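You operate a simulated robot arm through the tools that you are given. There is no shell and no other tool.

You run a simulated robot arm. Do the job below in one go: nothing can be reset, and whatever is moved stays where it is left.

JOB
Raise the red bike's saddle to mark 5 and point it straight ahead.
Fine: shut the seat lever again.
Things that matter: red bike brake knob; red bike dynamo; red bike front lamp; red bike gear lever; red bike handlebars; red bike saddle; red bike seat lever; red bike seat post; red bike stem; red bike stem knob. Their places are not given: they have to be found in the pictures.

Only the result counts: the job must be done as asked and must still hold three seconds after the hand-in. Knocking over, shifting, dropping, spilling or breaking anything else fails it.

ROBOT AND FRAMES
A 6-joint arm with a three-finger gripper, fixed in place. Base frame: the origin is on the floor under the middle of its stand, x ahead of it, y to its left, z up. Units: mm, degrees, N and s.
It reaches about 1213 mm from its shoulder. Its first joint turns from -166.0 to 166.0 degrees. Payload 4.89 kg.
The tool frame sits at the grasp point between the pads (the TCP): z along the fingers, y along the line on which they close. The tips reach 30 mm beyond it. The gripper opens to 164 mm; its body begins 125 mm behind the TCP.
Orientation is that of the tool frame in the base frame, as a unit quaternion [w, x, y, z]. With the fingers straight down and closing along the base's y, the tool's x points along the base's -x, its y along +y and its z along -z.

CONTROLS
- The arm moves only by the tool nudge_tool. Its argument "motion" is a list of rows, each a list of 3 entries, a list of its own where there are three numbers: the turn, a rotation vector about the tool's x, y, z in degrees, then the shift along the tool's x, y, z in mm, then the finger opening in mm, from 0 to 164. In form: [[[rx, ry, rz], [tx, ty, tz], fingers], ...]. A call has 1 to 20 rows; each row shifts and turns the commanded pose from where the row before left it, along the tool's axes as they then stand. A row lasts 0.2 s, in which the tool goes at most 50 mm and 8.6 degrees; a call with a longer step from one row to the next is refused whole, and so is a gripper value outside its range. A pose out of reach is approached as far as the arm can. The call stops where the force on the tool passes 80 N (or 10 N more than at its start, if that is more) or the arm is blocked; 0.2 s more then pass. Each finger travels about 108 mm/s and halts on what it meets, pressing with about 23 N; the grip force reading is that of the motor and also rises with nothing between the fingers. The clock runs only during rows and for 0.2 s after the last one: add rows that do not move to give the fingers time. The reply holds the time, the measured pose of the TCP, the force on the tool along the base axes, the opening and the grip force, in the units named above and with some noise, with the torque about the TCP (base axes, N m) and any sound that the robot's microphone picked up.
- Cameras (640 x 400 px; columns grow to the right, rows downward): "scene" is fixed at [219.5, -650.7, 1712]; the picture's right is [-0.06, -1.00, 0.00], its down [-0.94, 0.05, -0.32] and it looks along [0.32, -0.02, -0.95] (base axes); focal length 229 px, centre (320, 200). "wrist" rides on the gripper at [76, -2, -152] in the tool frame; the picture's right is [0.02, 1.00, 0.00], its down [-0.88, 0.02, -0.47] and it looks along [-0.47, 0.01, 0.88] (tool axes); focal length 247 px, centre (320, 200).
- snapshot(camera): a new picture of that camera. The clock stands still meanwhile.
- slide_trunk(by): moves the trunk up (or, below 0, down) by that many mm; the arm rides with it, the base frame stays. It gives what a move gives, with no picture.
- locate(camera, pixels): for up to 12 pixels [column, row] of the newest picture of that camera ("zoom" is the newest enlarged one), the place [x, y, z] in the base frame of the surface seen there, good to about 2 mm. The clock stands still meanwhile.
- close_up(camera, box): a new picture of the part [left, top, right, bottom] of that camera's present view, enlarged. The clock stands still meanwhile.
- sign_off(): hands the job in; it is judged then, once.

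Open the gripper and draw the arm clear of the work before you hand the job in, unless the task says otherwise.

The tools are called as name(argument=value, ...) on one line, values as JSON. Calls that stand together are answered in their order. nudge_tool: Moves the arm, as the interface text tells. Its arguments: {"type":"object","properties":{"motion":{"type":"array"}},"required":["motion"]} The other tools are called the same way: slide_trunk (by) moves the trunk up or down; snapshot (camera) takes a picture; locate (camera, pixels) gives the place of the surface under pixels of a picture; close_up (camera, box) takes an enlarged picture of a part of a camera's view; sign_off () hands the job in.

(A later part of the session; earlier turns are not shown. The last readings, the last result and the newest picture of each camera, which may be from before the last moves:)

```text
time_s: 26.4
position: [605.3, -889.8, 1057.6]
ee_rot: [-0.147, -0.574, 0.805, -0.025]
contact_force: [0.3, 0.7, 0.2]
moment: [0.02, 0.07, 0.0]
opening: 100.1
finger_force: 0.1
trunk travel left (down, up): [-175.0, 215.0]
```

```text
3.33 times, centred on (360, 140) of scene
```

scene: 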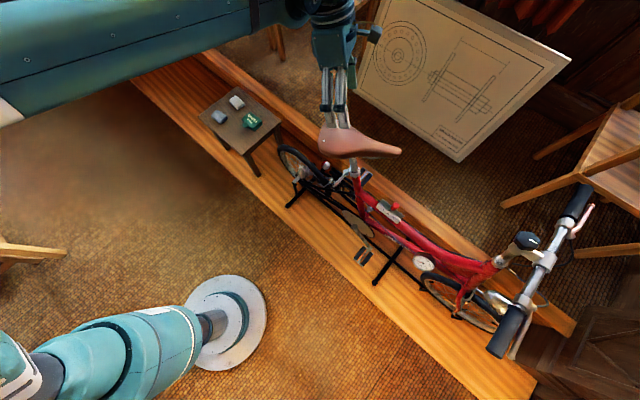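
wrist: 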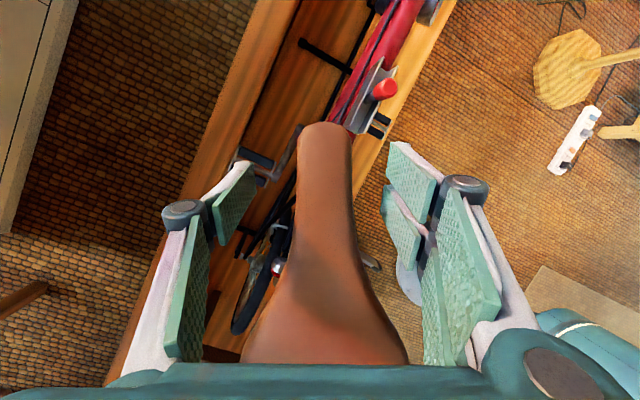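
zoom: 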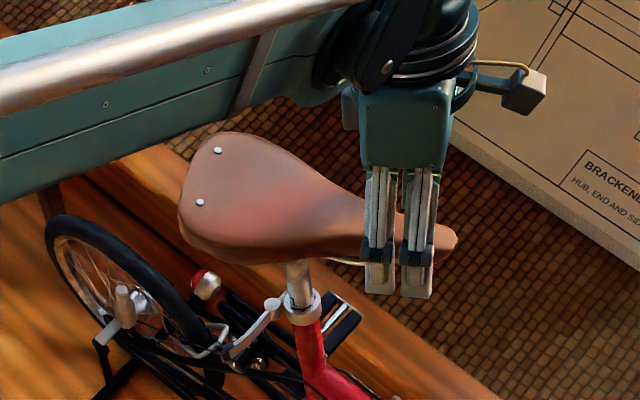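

The nose lies between the pads (columns 300–350, pads at 235 and 405), well centred. I'll close on it.

nudge_tool(motion=[[[0, 0, 0], [0, 0, 0], 40], [[0, 0, 0], [0, 0, 0], 20], [[0, 0, 0], [0, 0, 0], 20], [[0, 0, 0], [0, 0, 0], 20]])

snapshot(camera="wrist")

close_up(camera="scene", box=[330, 140, 390, 190])

```text
time_s: 27.4
position: [604.6, -888.3, 1056.6]
ee_rot: [-0.147, -0.575, 0.805, -0.024]
contact_force: [-16.3, 6.6, -7.5]
moment: [0.01, 0.19, 2.05]
opening: 38.7
finger_force: 45.3
trunk travel left (down, up): [-175.0, 215.0]
```

```text
taken
```

wrist: 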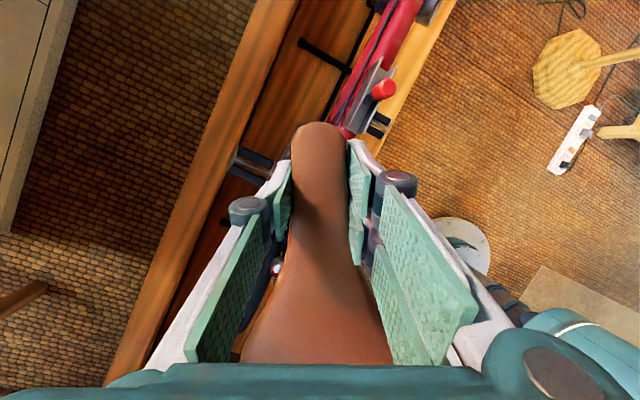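

```text
8.00 times, centred on (360, 165) of scene
```

zoom: 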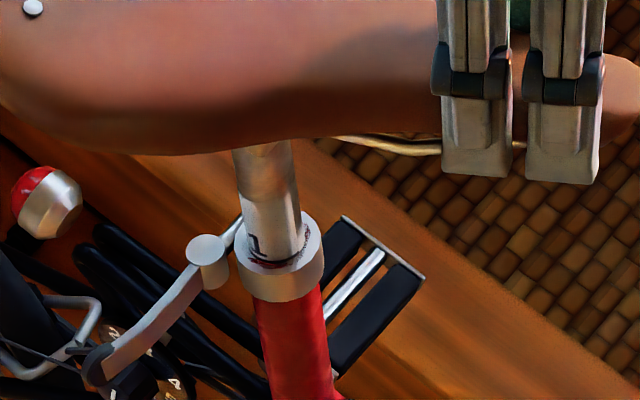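

The nose is held (opening 38.7 mm). I'll try a gentle lift of about 10 mm along the post axis and watch the force and the mark at the collar.

nudge_tool(motion=[[[0, 0, 0], [0, 0, -2.5], 20], [[0, 0, 0], [0, 0, -2.5], 20], [[0, 0, 0], [0, 0, -2.5], 20], [[0, 0, 0], [0, 0, -2.5], 20], [[0, 0, 0], [0, 0, 0], 20]])

close_up(camera="scene", box=[330, 140, 390, 190])

snapshot(camera="wrist")

```text
time_s: 28.6
position: [607.7, -885.6, 1066.7]
ee_rot: [-0.147, -0.574, 0.805, -0.025]
contact_force: [-20.9, 17.2, -16.2]
moment: [1.04, 0.28, 2.41]
opening: 38.9
finger_force: 45.4
trunk travel left (down, up): [-175.0, 215.0]
```

```text
8.00 times, centred on (360, 165) of scene
```

zoom: 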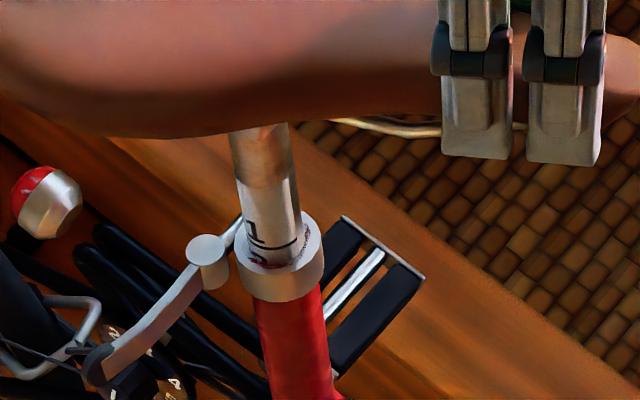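

```text
taken
```

wrist: 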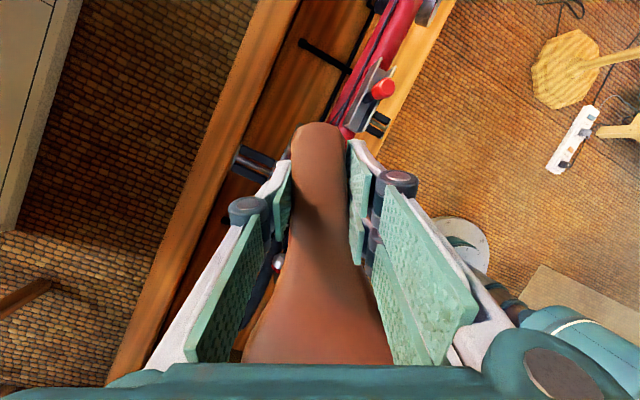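

The post slides: the line of mark 1 has risen clear of the collar at (270,245), and the lift force is small. I'll continue up by 30 mm and read the next marks.

nudge_tool(motion=[[[0, 0, 0], [0, 0, -5], 20], [[0, 0, 0], [0, 0, -5], 20], [[0, 0, 0], [0, 0, -5], 20], [[0, 0, 0], [0, 0, -5], 20], [[0, 0, 0], [0, 0, -5], 20], [[0, 0, 0], [0, 0, -5], 20], [[0, 0, 0], [0, 0, 0], 20]])

close_up(camera="scene", box=[330, 140, 390, 190])

snapshot(camera="wrist")

```text
time_s: 30.2
position: [613.9, -880.9, 1094.1]
ee_rot: [-0.148, -0.575, 0.805, -0.025]
contact_force: [-12.0, 15.1, -17.6]
moment: [0.21, 0.02, 1.65]
opening: 39.0
finger_force: 44.7
trunk travel left (down, up): [-175.0, 215.0]
```

```text
8.00 times, centred on (360, 165) of scene
```

zoom: 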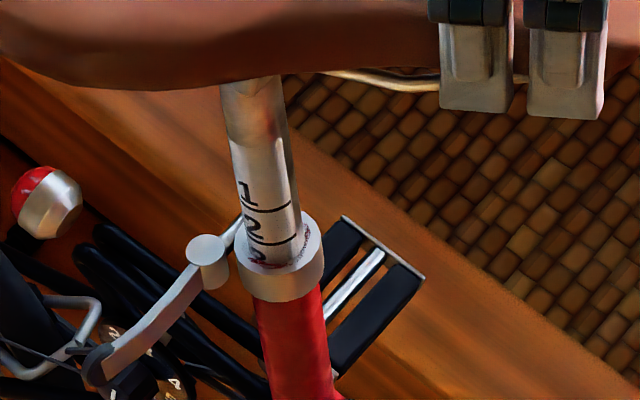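

```text
taken
```

wrist: 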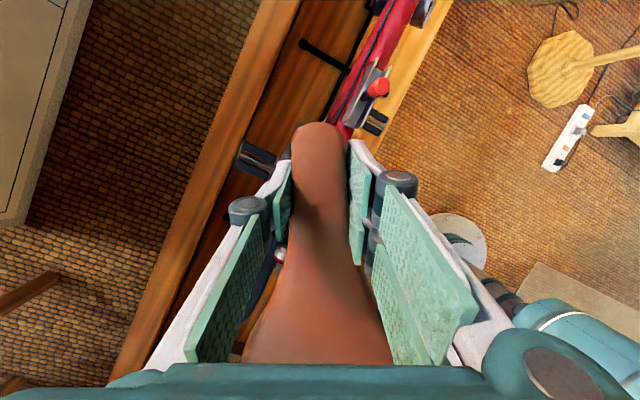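

Marks 1 and 2 are now visible above the collar. I'll zoom in to measure the line spacing.

close_up(camera="scene", box=[352, 156, 376, 176])

locate(camera="zoom", pixels=[[320, 200], [300, 200], [250, 150], [300, 120], [260, 230], [280, 250], [240, 100], [340, 240]])

```text
16.00 times, centred on (364, 166) of scene
```

zoom: 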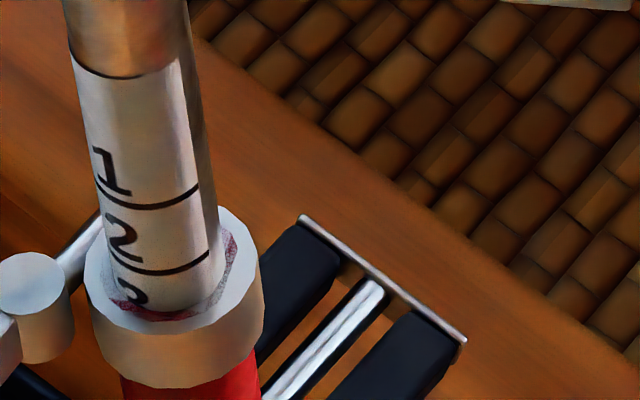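

```text
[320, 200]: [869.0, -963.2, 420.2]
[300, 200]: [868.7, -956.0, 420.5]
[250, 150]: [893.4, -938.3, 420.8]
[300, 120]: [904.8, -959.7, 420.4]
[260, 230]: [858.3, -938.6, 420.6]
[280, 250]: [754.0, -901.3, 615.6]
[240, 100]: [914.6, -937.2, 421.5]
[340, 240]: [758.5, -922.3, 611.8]
```

In this zoom, line 1 is at (150,206), line 2 at (165,272) and the collar's front lip is around (165,315). I'll locate these.

locate(camera="zoom", pixels=[[150, 206], [165, 272], [120, 200], [125, 265], [160, 300], [150, 312], [170, 325], [130, 160], [140, 250], [135, 77], [110, 310], [230, 290]])

```text
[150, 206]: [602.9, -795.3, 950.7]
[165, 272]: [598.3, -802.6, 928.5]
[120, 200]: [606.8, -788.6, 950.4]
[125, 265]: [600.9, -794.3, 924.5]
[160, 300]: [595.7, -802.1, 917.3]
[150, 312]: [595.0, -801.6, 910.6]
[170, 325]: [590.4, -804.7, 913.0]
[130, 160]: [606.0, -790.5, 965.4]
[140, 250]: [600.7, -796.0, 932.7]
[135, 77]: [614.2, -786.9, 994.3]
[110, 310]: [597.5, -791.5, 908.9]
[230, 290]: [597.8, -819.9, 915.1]
```

Lines are about 25 mm apart along the post and line 2 stands ~16 mm above the collar, so mark 5 needs about 60 mm more. I'll lift 55 mm and check.

nudge_tool(motion=[[[0, 0, 0], [0, 0, -5], 20], [[0, 0, 0], [0, 0, -5], 20], [[0, 0, 0], [0, 0, -5], 20], [[0, 0, 0], [0, 0, -5], 20], [[0, 0, 0], [0, 0, -5], 20], [[0, 0, 0], [0, 0, -5], 20], [[0, 0, 0], [0, 0, -5], 20], [[0, 0, 0], [0, 0, -5], 20], [[0, 0, 0], [0, 0, -5], 20], [[0, 0, 0], [0, 0, -5], 20], [[0, 0, 0], [0, 0, -5], 20], [[0, 0, 0], [0, 0, 0], 20]])

close_up(camera="scene", box=[342, 146, 372, 176])

snapshot(camera="scene")

```text
time_s: 32.8
position: [626.0, -868.9, 1147.9]
ee_rot: [-0.147, -0.575, 0.805, -0.025]
contact_force: [-6.7, 36.2, -22.3]
moment: [1.11, -0.11, 1.72]
opening: 38.7
finger_force: 44.5
trunk travel left (down, up): [-175.0, 215.0]
```

```text
13.33 times, centred on (357, 161) of scene
```

zoom: 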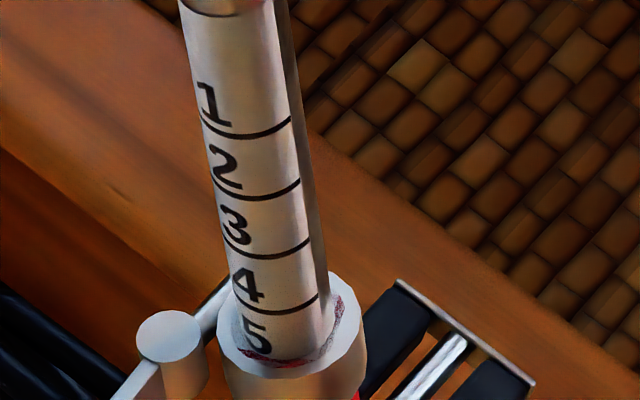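

```text
taken
```

scene: 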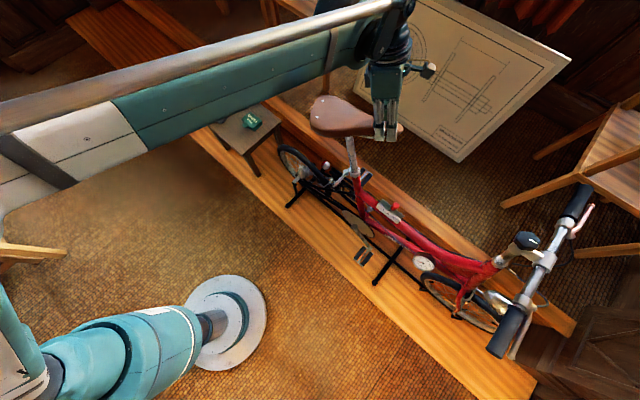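

All five marks show now; line 4 is at (285,308) and line 5 is just at the collar. I'll locate lines 1–4 and the collar to compute what's left.

locate(camera="zoom", pixels=[[240, 137], [250, 197], [260, 255], [270, 312], [290, 310], [270, 362], [290, 372], [330, 350], [240, 355], [300, 390], [350, 330], [270, 342]])

close_up(camera="scene", box=[349, 160, 364, 178])

```text
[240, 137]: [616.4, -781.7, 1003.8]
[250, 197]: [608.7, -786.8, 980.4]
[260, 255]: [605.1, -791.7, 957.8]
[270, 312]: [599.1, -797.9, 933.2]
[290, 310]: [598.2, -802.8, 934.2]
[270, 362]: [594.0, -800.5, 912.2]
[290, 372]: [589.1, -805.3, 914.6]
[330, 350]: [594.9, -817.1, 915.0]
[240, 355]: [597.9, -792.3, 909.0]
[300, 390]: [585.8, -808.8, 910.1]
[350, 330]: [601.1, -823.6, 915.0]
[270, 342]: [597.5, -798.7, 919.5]
```

```text
16.00 times, centred on (356, 169) of scene
```

zoom: 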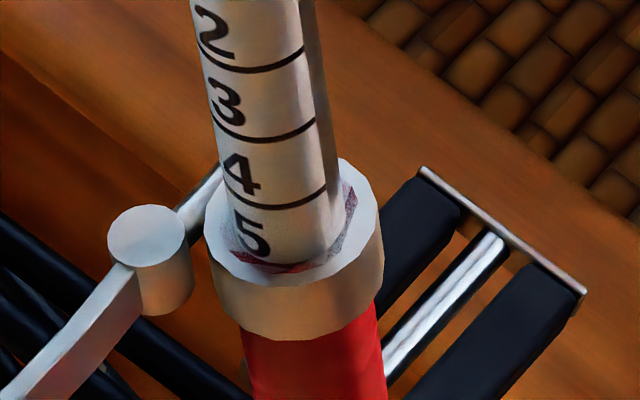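

Line 5 sits about 3 mm below the collar top. Before turning the saddle I'll measure the bike's heading from the frame: head tube, stem and wheels.

close_up(camera="scene", box=[450, 220, 560, 310])

locate(camera="zoom", pixels=[[250, 225], [300, 190], [275, 260], [220, 300], [150, 180], [60, 130], [60, 165], [350, 90], [200, 240], [330, 140], [120, 300], [400, 260]])

close_up(camera="scene", box=[270, 130, 350, 210])

locate(camera="zoom", pixels=[[100, 100], [150, 130], [200, 170], [250, 220], [280, 260], [290, 190], [150, 180], [380, 170], [400, 215], [430, 300]])

```text
4.44 times, centred on (505, 265) of scene
```

zoom: 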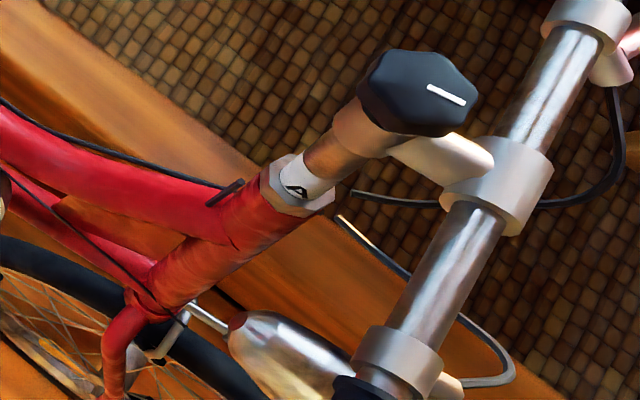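

```text
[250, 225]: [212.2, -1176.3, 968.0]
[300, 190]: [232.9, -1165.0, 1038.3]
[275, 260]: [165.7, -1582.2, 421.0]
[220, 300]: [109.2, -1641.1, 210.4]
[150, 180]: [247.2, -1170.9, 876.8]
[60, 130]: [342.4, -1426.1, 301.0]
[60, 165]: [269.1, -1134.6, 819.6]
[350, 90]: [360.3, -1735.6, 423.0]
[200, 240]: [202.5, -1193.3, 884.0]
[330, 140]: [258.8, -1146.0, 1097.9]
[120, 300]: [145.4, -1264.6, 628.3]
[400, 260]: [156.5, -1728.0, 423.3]
```

```text
5.00 times, centred on (310, 170) of scene
```

zoom: 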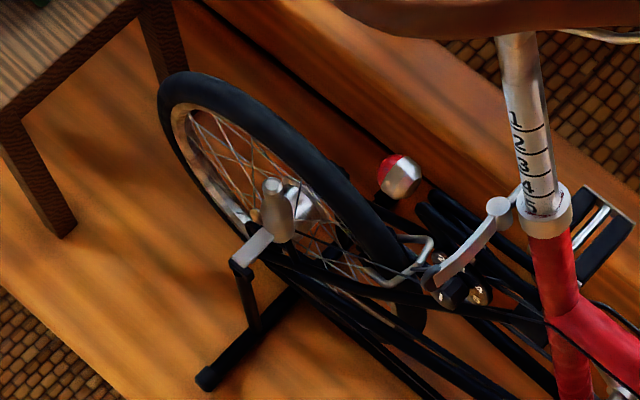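

```text
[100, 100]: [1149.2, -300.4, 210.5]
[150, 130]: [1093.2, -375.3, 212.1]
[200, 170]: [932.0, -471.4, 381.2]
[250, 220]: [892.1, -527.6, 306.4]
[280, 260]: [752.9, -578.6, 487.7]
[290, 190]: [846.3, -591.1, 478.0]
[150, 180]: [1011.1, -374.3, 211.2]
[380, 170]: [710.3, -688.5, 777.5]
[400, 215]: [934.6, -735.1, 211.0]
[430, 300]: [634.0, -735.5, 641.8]
```

The head tube centre (≈(233,-1183,1014)) and the post axis give a heading of about -135°. I'll cross-check with the rear tyre's crest in the current zoom.

locate(camera="zoom", pixels=[[175, 85], [195, 80], [220, 92], [245, 105], [270, 125], [300, 150], [330, 180], [355, 210], [380, 240], [400, 165], [395, 190], [548, 265]])

close_up(camera="scene", box=[350, 180, 470, 290])

locate(camera="zoom", pixels=[[60, 90], [100, 130], [150, 160], [200, 190], [250, 215], [300, 240], [350, 260], [400, 290], [450, 310], [500, 330]])

```text
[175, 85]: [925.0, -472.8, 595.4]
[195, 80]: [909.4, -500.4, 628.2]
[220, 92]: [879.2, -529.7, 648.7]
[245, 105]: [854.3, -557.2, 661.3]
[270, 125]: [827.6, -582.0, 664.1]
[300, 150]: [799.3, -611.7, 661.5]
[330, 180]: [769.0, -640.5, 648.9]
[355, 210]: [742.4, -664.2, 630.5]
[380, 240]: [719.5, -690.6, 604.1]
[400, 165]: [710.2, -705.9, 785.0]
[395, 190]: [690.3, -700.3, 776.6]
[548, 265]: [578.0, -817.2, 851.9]
```

```text
3.64 times, centred on (410, 235) of scene
```

zoom: 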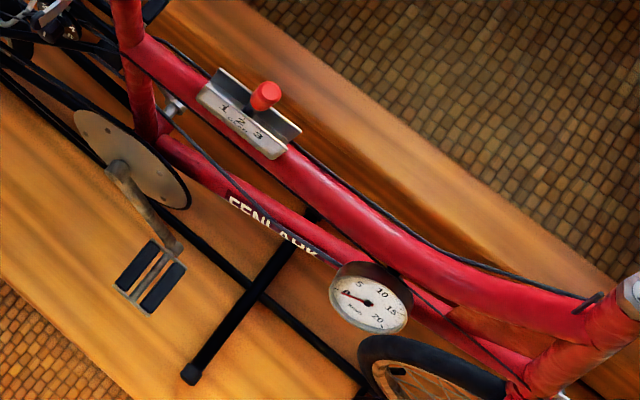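

```text
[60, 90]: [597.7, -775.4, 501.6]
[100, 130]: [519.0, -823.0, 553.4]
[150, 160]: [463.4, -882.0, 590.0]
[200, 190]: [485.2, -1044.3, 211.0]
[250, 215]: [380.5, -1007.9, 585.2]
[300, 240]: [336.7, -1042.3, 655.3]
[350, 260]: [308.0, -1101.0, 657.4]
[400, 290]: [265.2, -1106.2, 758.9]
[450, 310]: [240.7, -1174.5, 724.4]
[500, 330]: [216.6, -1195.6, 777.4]
```

The tyre crest confirms the heading at -135.0° (Δ = (-190,-190)), so the saddle must turn about 27° clockwise from above. I'll turn it about the post axis through the grip on the nose, in small steps.

nudge_tool(motion=[[[0, 0, 3], [0.2, 6, 0], 20], [[0, 0, 3], [0.2, 6, 0], 20], [[0, 0, 3], [0.2, 6, 0], 20], [[0, 0, 3], [0.2, 6, 0], 20], [[0, 0, 3], [0.2, 6, 0], 20], [[0, 0, 0], [0, 0, 0], 20]])

snapshot(camera="wrist")

close_up(camera="scene", box=[290, 80, 430, 200])

```text
time_s: 34.2
position: [598.6, -856.0, 1151.9]
ee_rot: [-0.142, -0.464, 0.873, -0.045]
contact_force: [1.3, 27.4, -4.5]
moment: [-0.06, -0.08, 1.79]
opening: 39.4
finger_force: 44.6
trunk travel left (down, up): [-175.0, 215.0]
```

```text
taken
```

wrist: 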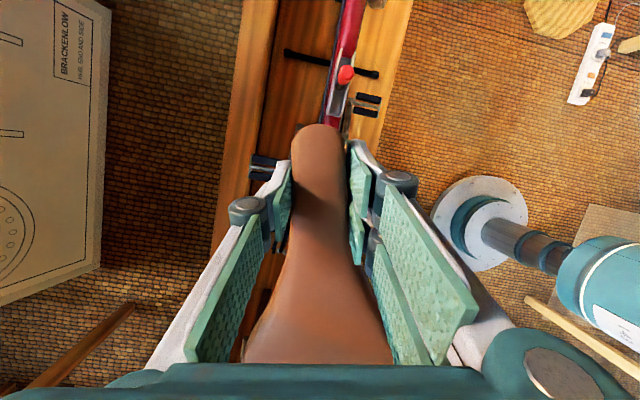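

```text
3.33 times, centred on (360, 140) of scene
```

zoom: 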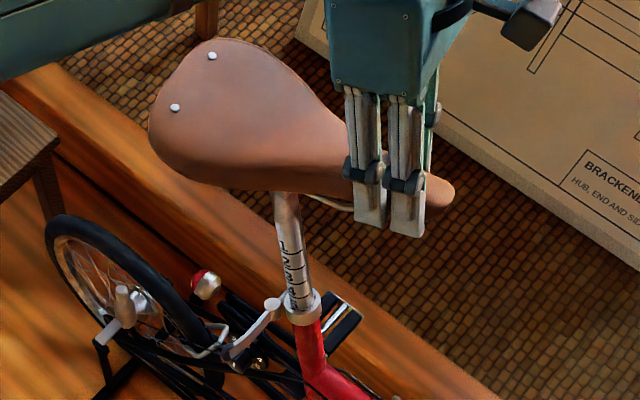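

The saddle follows the turn (TCP bearing from the post axis is now ≈ -122.6°). I'll turn another 12° and then measure the saddle.

nudge_tool(motion=[[[0, 0, 3], [0.2, 6, 0], 20], [[0, 0, 3], [0.2, 6, 0], 20], [[0, 0, 3], [0.2, 6, 0], 20], [[0, 0, 3], [0.2, 6, 0], 20], [[0, 0, 0], [0, 0, 0], 20]])

snapshot(camera="wrist")

close_up(camera="scene", box=[290, 80, 430, 200])

locate(camera="zoom", pixels=[[220, 55], [176, 107], [440, 195]])

```text
time_s: 35.4
position: [578.5, -841.6, 1153.0]
ee_rot: [-0.137, -0.371, 0.917, -0.058]
contact_force: [-4.2, 22.6, -11.3]
moment: [0.16, 0.17, 2.06]
opening: 39.1
finger_force: 45.1
trunk travel left (down, up): [-175.0, 215.0]
```

```text
taken
```

wrist: 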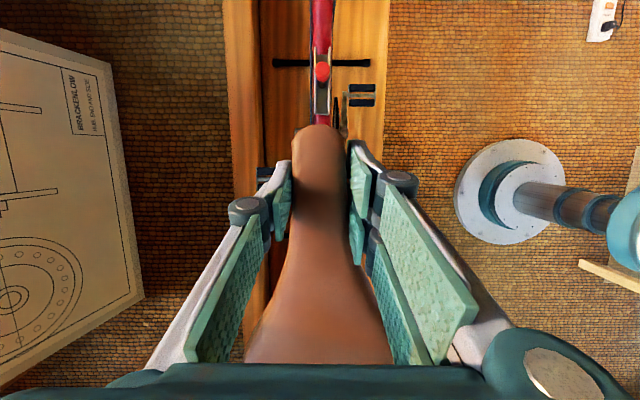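

```text
3.33 times, centred on (360, 140) of scene
```

zoom: 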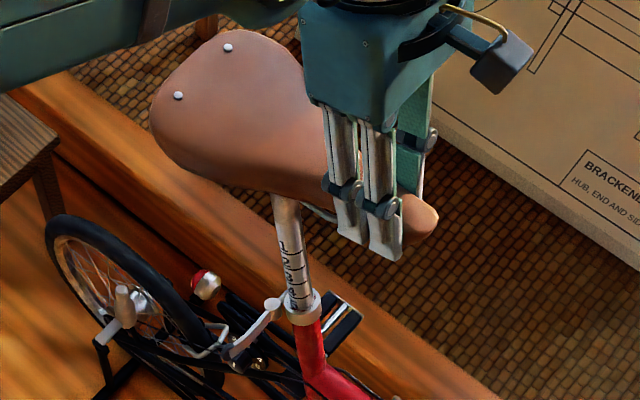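

```text
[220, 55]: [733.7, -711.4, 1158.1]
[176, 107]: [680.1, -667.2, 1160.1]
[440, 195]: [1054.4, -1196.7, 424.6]
```

The wrist view shows the nose in line with the red top tube. I'll locate the rivets at (228,47),(178,96) and the nose (432,218) to compute the heading, and read the post again.

locate(camera="zoom", pixels=[[228, 47], [178, 96], [432, 215], [422, 230], [428, 202], [410, 222]])

close_up(camera="scene", box=[342, 146, 372, 176])

locate(camera="zoom", pixels=[[240, 137], [250, 197], [265, 255], [275, 308], [285, 308], [250, 355], [290, 372], [330, 350], [300, 390], [350, 330], [270, 342], [285, 350]])

```text
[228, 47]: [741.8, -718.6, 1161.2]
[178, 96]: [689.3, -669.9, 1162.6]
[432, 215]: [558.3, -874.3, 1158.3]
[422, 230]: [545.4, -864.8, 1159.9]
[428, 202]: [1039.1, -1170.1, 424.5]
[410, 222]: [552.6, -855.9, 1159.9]
```

```text
13.33 times, centred on (357, 161) of scene
```

zoom: 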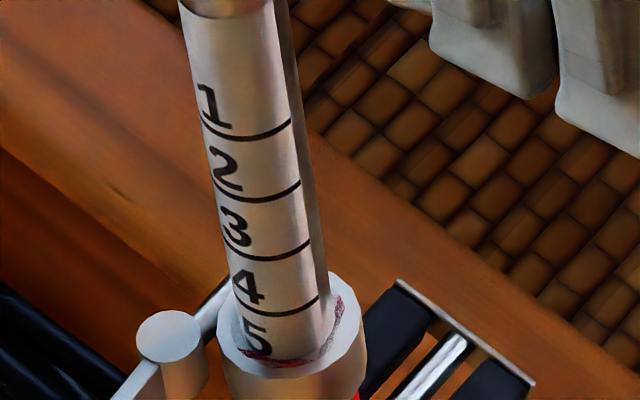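

```text
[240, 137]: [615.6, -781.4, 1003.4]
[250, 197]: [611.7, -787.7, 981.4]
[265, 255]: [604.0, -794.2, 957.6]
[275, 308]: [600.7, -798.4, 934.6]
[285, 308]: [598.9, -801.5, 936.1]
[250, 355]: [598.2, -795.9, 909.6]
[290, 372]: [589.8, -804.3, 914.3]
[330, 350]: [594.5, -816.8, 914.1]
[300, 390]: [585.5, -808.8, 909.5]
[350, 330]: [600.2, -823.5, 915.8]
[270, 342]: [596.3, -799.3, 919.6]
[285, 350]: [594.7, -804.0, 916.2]
```

The digits stay put while the saddle turns (the post doesn't rotate), and the heading from rivets/nose is about -132 to -133°. I'll zoom in on the rivets and the nose for a better measure.

close_up(camera="scene", box=[305, 85, 345, 115])

locate(camera="zoom", pixels=[[320, 200], [250, 100], [240, 90], [40, 240], [50, 250]])

close_up(camera="scene", box=[365, 130, 405, 165])

```text
13.33 times, centred on (325, 100) of scene
```

zoom: 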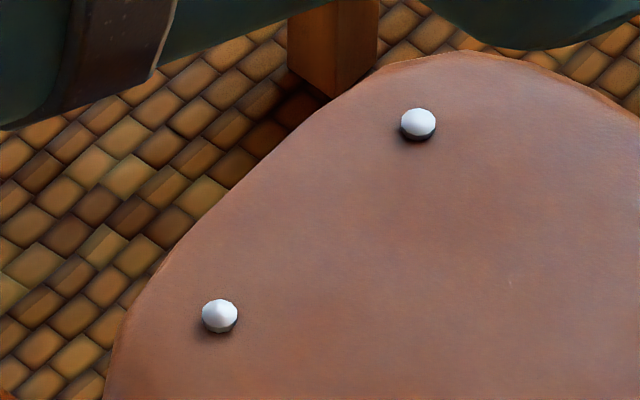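

```text
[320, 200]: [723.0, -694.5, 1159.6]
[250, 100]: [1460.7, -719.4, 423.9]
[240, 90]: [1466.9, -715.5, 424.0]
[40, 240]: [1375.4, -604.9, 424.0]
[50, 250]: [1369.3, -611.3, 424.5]
```

```text
11.43 times, centred on (385, 148) of scene
```

zoom: 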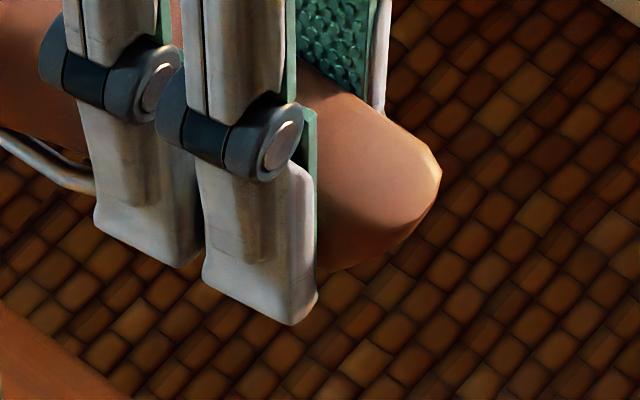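

I'll locate nose-edge points in this zoom, then re-zoom the rivets and locate them.

locate(camera="zoom", pixels=[[434, 172], [400, 125], [425, 150], [437, 190], [425, 210], [400, 235], [370, 255], [380, 170], [350, 110], [330, 200]])

close_up(camera="scene", box=[305, 85, 345, 115])

locate(camera="zoom", pixels=[[418, 120], [418, 124], [412, 120], [424, 122], [219, 312], [219, 316], [213, 314], [225, 314], [430, 58], [115, 360]])

```text
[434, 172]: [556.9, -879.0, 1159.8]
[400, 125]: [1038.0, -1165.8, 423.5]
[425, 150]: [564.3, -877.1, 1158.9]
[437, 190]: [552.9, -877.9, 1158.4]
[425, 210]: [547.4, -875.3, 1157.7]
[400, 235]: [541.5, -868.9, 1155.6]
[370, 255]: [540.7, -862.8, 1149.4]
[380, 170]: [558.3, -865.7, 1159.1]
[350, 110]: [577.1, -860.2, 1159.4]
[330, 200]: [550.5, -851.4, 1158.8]
```

```text
13.33 times, centred on (325, 100) of scene
```

zoom: 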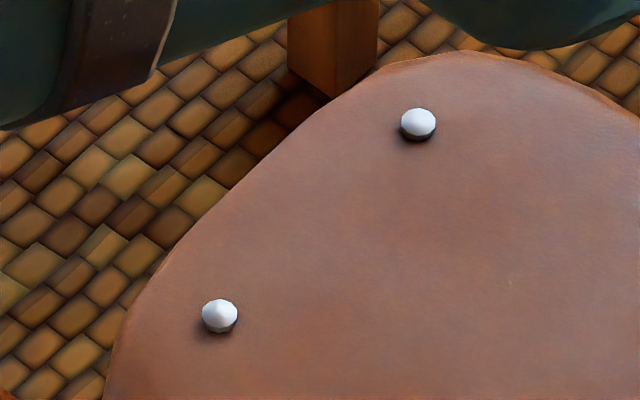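

```text
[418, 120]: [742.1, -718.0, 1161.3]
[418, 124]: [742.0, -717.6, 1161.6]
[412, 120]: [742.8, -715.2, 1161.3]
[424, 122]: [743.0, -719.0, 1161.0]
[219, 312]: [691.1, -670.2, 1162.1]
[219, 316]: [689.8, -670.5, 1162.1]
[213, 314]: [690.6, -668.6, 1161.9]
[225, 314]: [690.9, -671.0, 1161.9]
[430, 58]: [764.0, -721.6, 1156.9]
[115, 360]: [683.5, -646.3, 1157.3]
```

The saddle heading is ≈ -132.6°, and line 5 is nearly flush with the collar but not yet visible. I'll turn 2.4° more and lift 2 mm.

nudge_tool(motion=[[[0, 0, 1.2], [0, 2.5, -1], 20], [[0, 0, 1.2], [0, 2.5, -1], 20], [[0, 0, 0], [0, 0, 0], 20]])

close_up(camera="scene", box=[349, 160, 364, 178])

close_up(camera="scene", box=[305, 85, 345, 115])

```text
time_s: 36.2
position: [575.1, -837.2, 1153.4]
ee_rot: [-0.137, -0.351, 0.924, -0.062]
contact_force: [-11.4, 13.4, -19.6]
moment: [0.23, 0.39, 2.07]
opening: 39.4
finger_force: 44.6
trunk travel left (down, up): [-175.0, 215.0]
```

```text
16.00 times, centred on (356, 169) of scene
```

zoom: 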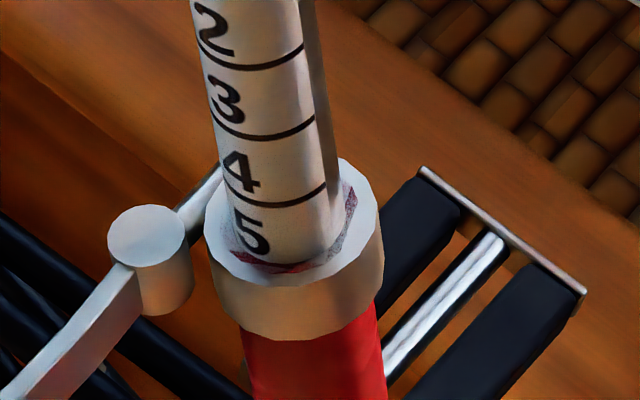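

```text
13.33 times, centred on (325, 100) of scene
```

zoom: 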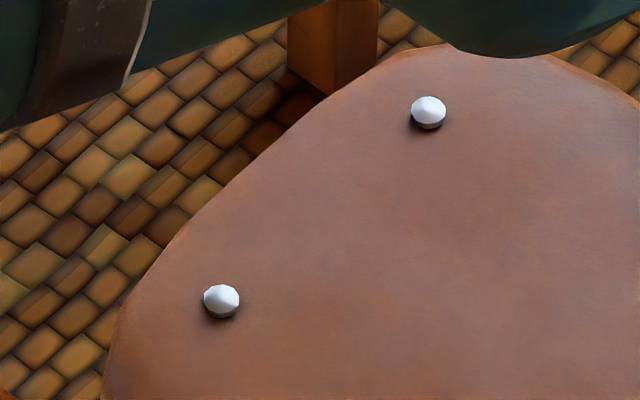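

The post rose about 1 mm; line 5 still isn't showing above the collar (digit 5's foot is at (262,255)). I'll lift 3 mm more.

nudge_tool(motion=[[[0, 0, 0], [0, 0, -1.5], 20], [[0, 0, 0], [0, 0, -1.5], 20], [[0, 0, 0], [0, 0, 0], 20], [[0, 0, 0], [0, 0, 0], 20]])

close_up(camera="scene", box=[349, 160, 364, 178])

close_up(camera="scene", box=[351, 166, 361, 176])

```text
time_s: 37.2
position: [576.9, -838.2, 1157.2]
ee_rot: [-0.136, -0.352, 0.924, -0.061]
contact_force: [-14.3, 16.4, -15.2]
moment: [0.79, 0.22, 2.42]
opening: 39.6
finger_force: 45.2
trunk travel left (down, up): [-175.0, 215.0]
```

```text
16.00 times, centred on (356, 169) of scene
```

zoom: 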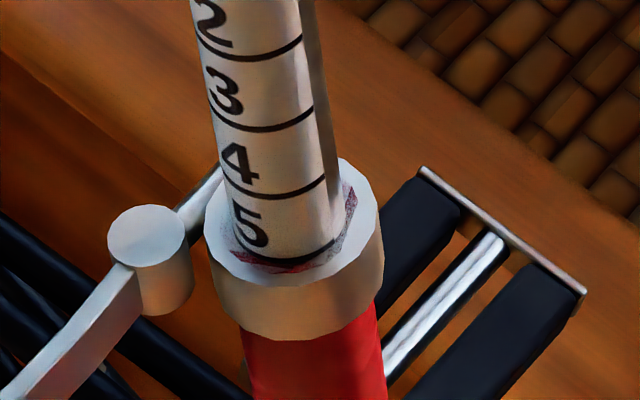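

```text
16.00 times, centred on (356, 171) of scene
```

zoom: 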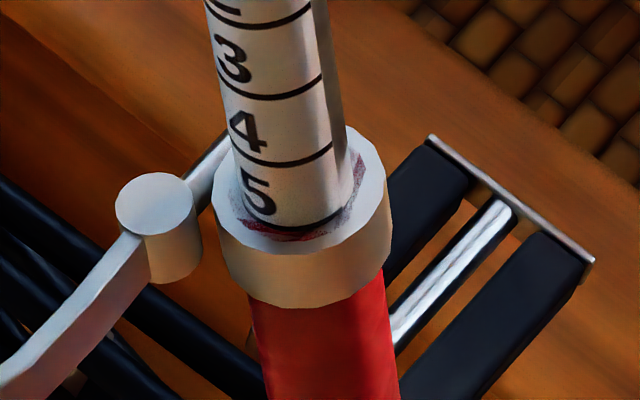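

Line 5's arc now shows right at the collar lip (16x zoom (290,225)), the same look mark 1 had at the start, with a total lift of ≈100 mm. I'll test whether the post holds itself by lowering a little and watching the sign of the vertical force.

nudge_tool(motion=[[[0, 0, 0], [0, 0, 1], 20], [[0, 0, 0], [0, 0, 1], 20], [[0, 0, 0], [0, 0, 0], 20]])

close_up(camera="scene", box=[349, 160, 364, 178])

```text
time_s: 38.0
position: [576.5, -837.8, 1155.8]
ee_rot: [-0.136, -0.351, 0.924, -0.062]
contact_force: [-9.3, 9.3, 2.0]
moment: [-0.73, 0.47, 1.71]
opening: 39.4
finger_force: 45.2
trunk travel left (down, up): [-175.0, 215.0]
```

```text
16.00 times, centred on (356, 169) of scene
```

zoom: 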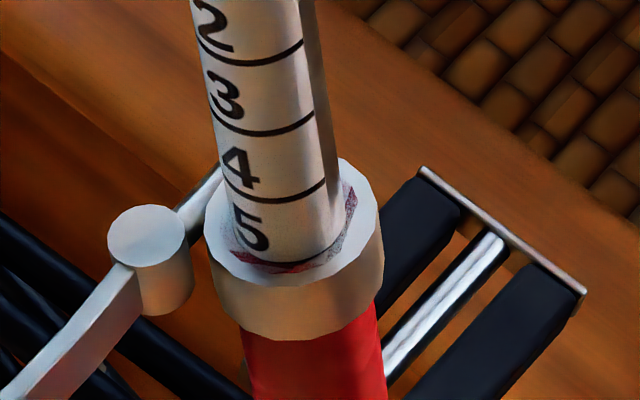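

Lowering reverses the vertical force to +2 N, so friction carries the saddle and it will stay up when released. I'll lift back 2.3 mm and re-measure the heading.

nudge_tool(motion=[[[0, 0, 0], [0, 0, -1.3], 20], [[0, 0, 0], [0, 0, -1.2], 20], [[0, 0, 0], [0, 0, 0], 20], [[0, 0, 0], [0, 0, 0], 20]])

close_up(camera="scene", box=[349, 160, 364, 178])

close_up(camera="scene", box=[365, 130, 405, 165])

close_up(camera="scene", box=[305, 85, 345, 115])

locate(camera="zoom", pixels=[[428, 108], [428, 112], [432, 110], [424, 110], [221, 296], [221, 300], [217, 298], [225, 298]])

```text
time_s: 39.0
position: [577.3, -836.9, 1157.1]
ee_rot: [-0.136, -0.351, 0.924, -0.062]
contact_force: [-20.2, 7.8, -15.7]
moment: [0.5, 0.41, 2.23]
opening: 39.6
finger_force: 44.7
trunk travel left (down, up): [-175.0, 215.0]
```

```text
16.00 times, centred on (356, 169) of scene
```

zoom: 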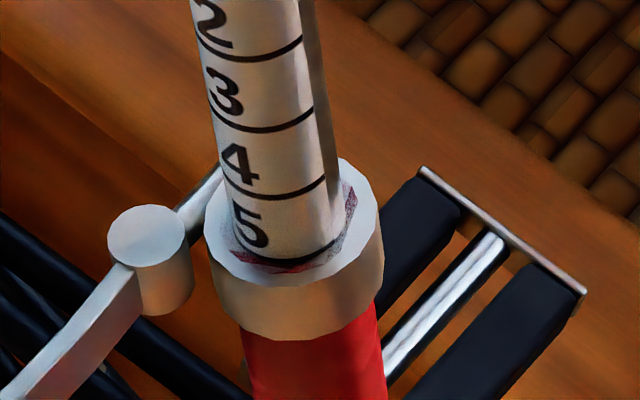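

```text
11.43 times, centred on (385, 148) of scene
```

zoom: 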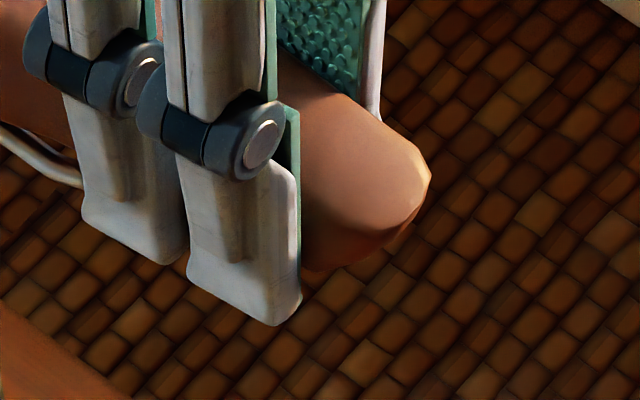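

```text
13.33 times, centred on (325, 100) of scene
```

zoom: 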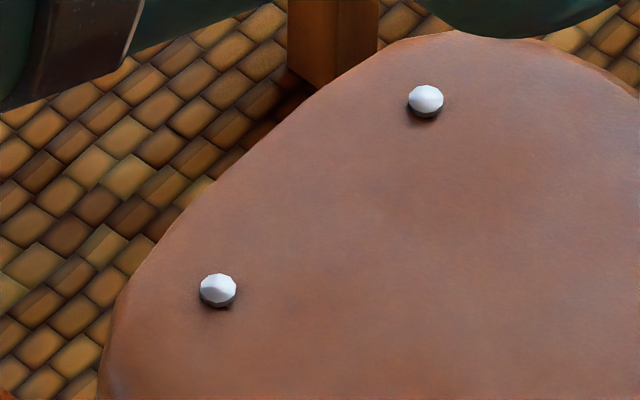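

```text
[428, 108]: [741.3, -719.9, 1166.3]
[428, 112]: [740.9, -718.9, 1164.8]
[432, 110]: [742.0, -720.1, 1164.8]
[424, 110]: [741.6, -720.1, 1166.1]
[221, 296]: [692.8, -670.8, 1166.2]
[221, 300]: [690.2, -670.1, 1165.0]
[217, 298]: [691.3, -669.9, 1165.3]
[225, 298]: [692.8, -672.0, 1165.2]
```

The rivets are now at (426,97) and (218,288) in this zoom; I'll locate those centres.

locate(camera="zoom", pixels=[[426, 95], [426, 99], [422, 97], [430, 97], [218, 286], [218, 290], [214, 288], [222, 288]])

close_up(camera="scene", box=[365, 130, 405, 165])

locate(camera="zoom", pixels=[[425, 172], [415, 150], [428, 185], [418, 210], [400, 232], [380, 250], [350, 262], [370, 170], [340, 110], [320, 200], [320, 255], [330, 90]])

```text
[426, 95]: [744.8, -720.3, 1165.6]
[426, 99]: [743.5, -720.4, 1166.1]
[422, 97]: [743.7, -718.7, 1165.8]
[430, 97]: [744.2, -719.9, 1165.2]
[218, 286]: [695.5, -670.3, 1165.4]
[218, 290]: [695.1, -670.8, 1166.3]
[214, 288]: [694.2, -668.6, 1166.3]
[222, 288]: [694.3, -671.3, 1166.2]
```

```text
11.43 times, centred on (385, 148) of scene
```

zoom: 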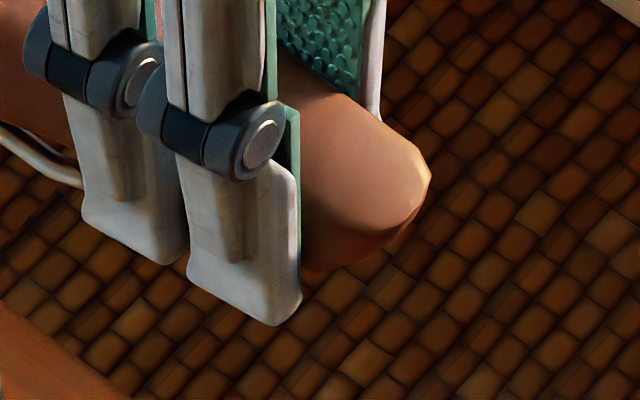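

```text
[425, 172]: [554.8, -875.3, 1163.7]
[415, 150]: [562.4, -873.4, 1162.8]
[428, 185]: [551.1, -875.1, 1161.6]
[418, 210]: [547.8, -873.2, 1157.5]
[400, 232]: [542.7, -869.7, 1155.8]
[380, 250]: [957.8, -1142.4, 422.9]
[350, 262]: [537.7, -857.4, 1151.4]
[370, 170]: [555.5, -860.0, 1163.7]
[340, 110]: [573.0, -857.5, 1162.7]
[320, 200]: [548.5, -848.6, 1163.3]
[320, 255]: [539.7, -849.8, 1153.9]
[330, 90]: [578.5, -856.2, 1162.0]
```

Rivet line az -45.2° gives a saddle heading of -135.2°, level and centred on the frame plane; line 5 is flush at the collar. I'll relax the sideways load slightly before letting go.

nudge_tool(motion=[[[0, 0, 0], [0, 0.8, 0], 20], [[0, 0, 0], [0, 0, 0], 20]])

```text
time_s: 39.6
position: [575.8, -837.1, 1157.8]
ee_rot: [-0.136, -0.351, 0.924, -0.062]
contact_force: [-15.7, 0.7, -12.3]
moment: [-0.25, 0.34, 1.64]
opening: 39.2
finger_force: 45.0
trunk travel left (down, up): [-175.0, 215.0]
```

The sideways load fell from about 19 N to 11 N; I'll take another 1 mm, then open slowly and look.

nudge_tool(motion=[[[0, 0, 0], [0, 1.0, 0], 20], [[0, 0, 0], [0, 0, 0], 20], [[0, 0, 0], [0, 0, 0], 44], [[0, 0, 0], [0, 0, 0], 56], [[0, 0, 0], [0, 0, 0], 70], [[0, 0, 0], [0, 0, 0], 90], [[0, 0, 0], [0, 0, 0], 90]])

close_up(camera="scene", box=[349, 160, 364, 178])

close_up(camera="scene", box=[305, 85, 345, 115])

snapshot(camera="wrist")

```text
time_s: 41.2
position: [575.7, -836.3, 1157.8]
ee_rot: [-0.136, -0.352, 0.924, -0.061]
contact_force: [-1.0, -0.4, 0.9]
moment: [0.01, -0.04, -0.01]
opening: 90.1
finger_force: 0.1
trunk travel left (down, up): [-175.0, 215.0]
```

```text
16.00 times, centred on (356, 169) of scene
```

zoom: 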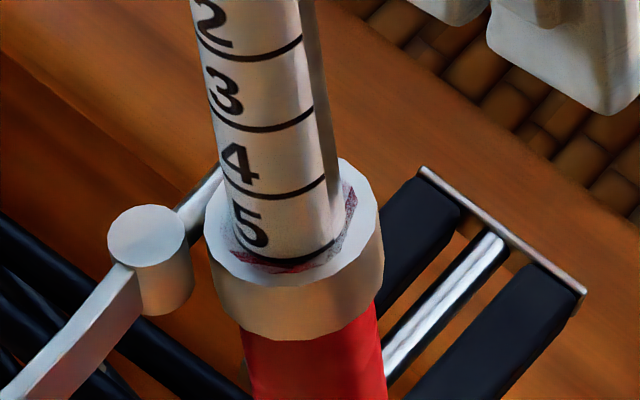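

```text
13.33 times, centred on (325, 100) of scene
```

zoom: 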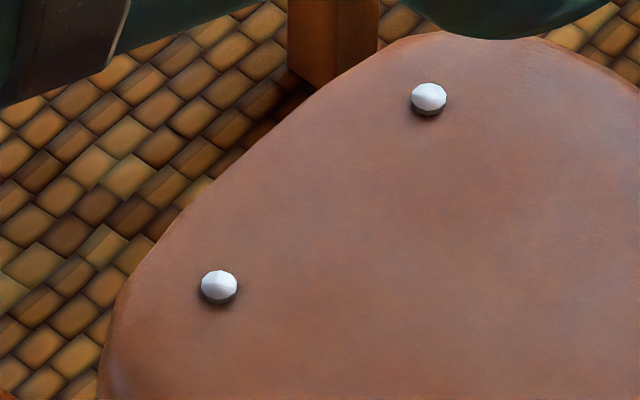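

```text
taken
```

wrist: 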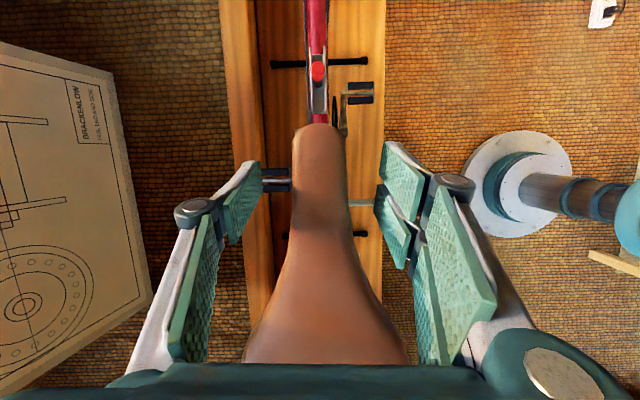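

The saddle stays put at mark 5 after release. I'll check the rivets at (428,95) and (219,286) for the heading.

close_up(camera="scene", box=[305, 85, 345, 115])

locate(camera="zoom", pixels=[[428, 93], [428, 97], [424, 95], [432, 95], [219, 284], [219, 288], [215, 286], [223, 286]])

close_up(camera="scene", box=[342, 146, 372, 176])

locate(camera="zoom", pixels=[[240, 130], [250, 190], [262, 248], [275, 302], [290, 372], [330, 350], [350, 330], [245, 365]])

```text
13.33 times, centred on (325, 100) of scene
```

zoom: 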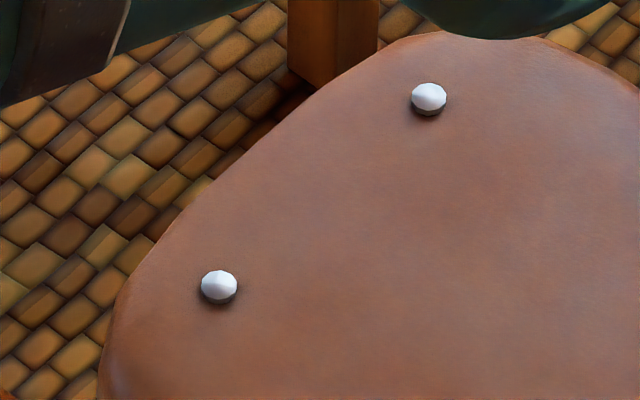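

```text
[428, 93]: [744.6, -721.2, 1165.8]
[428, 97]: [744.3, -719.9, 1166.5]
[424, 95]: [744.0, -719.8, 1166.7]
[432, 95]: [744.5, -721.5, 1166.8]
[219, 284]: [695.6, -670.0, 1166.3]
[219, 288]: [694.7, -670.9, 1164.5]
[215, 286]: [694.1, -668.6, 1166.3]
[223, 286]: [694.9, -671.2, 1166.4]
```

```text
13.33 times, centred on (357, 161) of scene
```

zoom: 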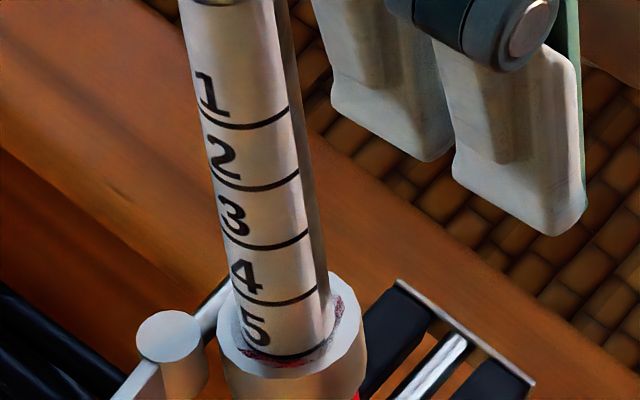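

```text
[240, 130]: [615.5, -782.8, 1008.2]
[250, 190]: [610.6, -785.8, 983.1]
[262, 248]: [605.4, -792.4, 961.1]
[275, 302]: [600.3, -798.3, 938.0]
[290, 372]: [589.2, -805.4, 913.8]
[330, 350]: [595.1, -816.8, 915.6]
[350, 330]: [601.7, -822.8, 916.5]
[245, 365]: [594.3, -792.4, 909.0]
```

Heading is -135.5° and line 5 sits within ~0.5 mm of the collar top. Now I'll lift away from the saddle, move to the robot's side and tilt the tool back for closing the lever.

nudge_tool(motion=[[[0, 0, 0], [0, 0, -25], 90], [[0, 0, 0], [0, 0, -30], 90], [[0, 0, 0], [0, 0, -35], 90], [[0, 0, 0], [0, 0, -30], 90], [[0, 0, 0], [1.6, 42.4, 2.9], 60], [[0, 0, 0], [1.6, 42.4, 2.9], 30], [[0, 0, 0], [1.6, 42.4, 2.9], 0], [[0, 0, 0], [1.6, 42.4, 2.9], 0], [[0, 0, 0], [0, 0, 0], 0]])

snapshot(camera="scene")

```text
time_s: 43.2
position: [477.8, -691.6, 1260.0]
ee_rot: [-0.136, -0.352, 0.924, -0.061]
contact_force: [-0.2, 0.8, -0.1]
moment: [-0.12, -0.1, 0.02]
opening: 0.2
finger_force: 23.4
trunk travel left (down, up): [-175.0, 215.0]
```

```text
taken
```

scene: 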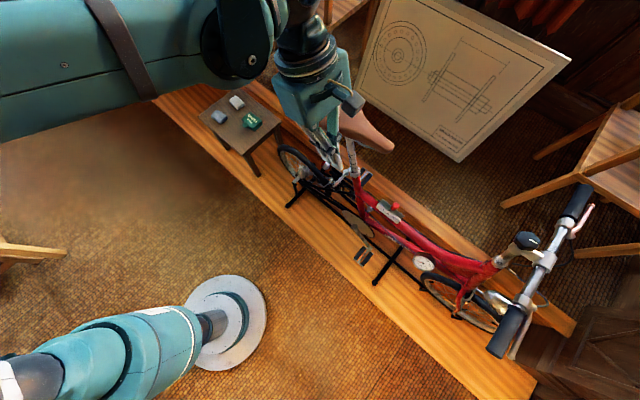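

The tool is clear of the saddle. I'll tilt it back to the lever orientation and descend to a point behind (rear side of) the opened lever.

nudge_tool(motion=[[[8.1, 0.52, 1.62], [0, 0, 0], 0], [[8.1, 0.52, 1.62], [0, 0, 0], 0], [[8.1, 0.52, 1.62], [0, 0, 0], 0], [[8.1, 0.52, 1.62], [0, 0, 0], 0], [[8.1, 0.52, 1.62], [0, 0, 0], 0], [[0, 0, 0], [-24.5, 22, 24.5], 0], [[0, 0, 0], [-24.5, 22, 24.5], 0], [[0, 0, 0], [-24.5, 22, 24.5], 0], [[0, 0, 0], [-24.5, 22, 24.5], 0], [[0, 0, 0], [-24.5, 22, 24.5], 0], [[0, 0, 0], [0, 0, 0], 0]])

snapshot(camera="wrist")

close_up(camera="scene", box=[270, 90, 410, 210])

```text
time_s: 45.6
position: [544.7, -659.5, 1068.3]
ee_rot: [-0.022, -0.311, 0.864, -0.395]
contact_force: [1.4, -0.6, 0.2]
moment: [0.02, 0.06, -0.04]
opening: 0.2
finger_force: 23.3
trunk travel left (down, up): [-175.0, 215.0]
```

```text
taken
```

wrist: 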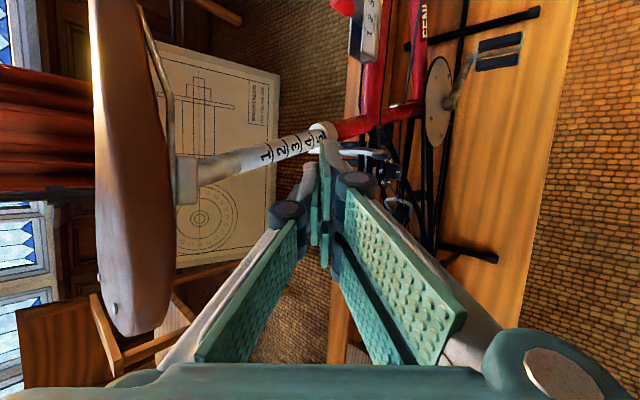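

```text
3.33 times, centred on (340, 150) of scene
```

zoom: 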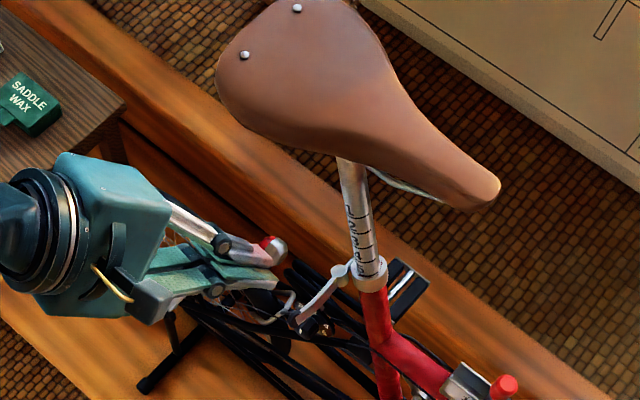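

The lever is at zoom (335,270)→(295,322), with the fingers up and behind it. I'll go on to the pre-position and then down beside its rear side.

nudge_tool(motion=[[[0, 0, 0], [-23.8, 22.9, 24.2], 0], [[0, 0, 0], [-23.8, 22.9, 24.2], 0], [[0, 0, 0], [-23.8, 22.9, 24.2], 0], [[0, 0, 0], [0, 0, 20], 0], [[0, 0, 0], [0, 0, 20], 0], [[0, 0, 0], [0, 0, 20], 0], [[0, 0, 0], [0, 0, 20], 0], [[0, 0, 0], [0, 0, 0], 0]])

snapshot(camera="wrist")

close_up(camera="scene", box=[290, 110, 410, 210])

```text
time_s: 47.4
position: [596.7, -694.7, 897.3]
ee_rot: [-0.021, -0.31, 0.865, -0.395]
contact_force: [0.0, 0.2, -0.4]
moment: [-0.03, 0.02, -0.02]
opening: 0.0
finger_force: 22.8
trunk travel left (down, up): [-175.0, 215.0]
```

```text
taken
```

wrist: 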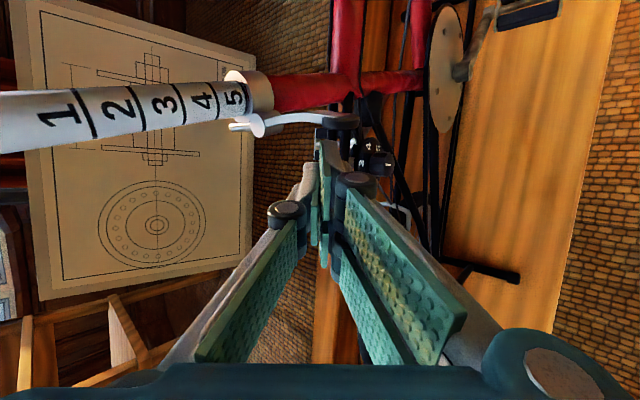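

```text
4.00 times, centred on (350, 160) of scene
```

zoom: 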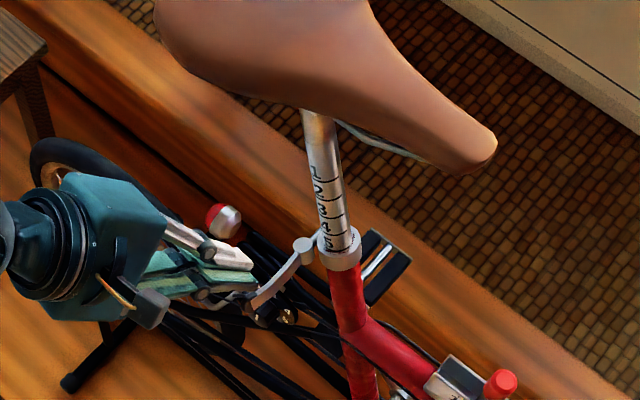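

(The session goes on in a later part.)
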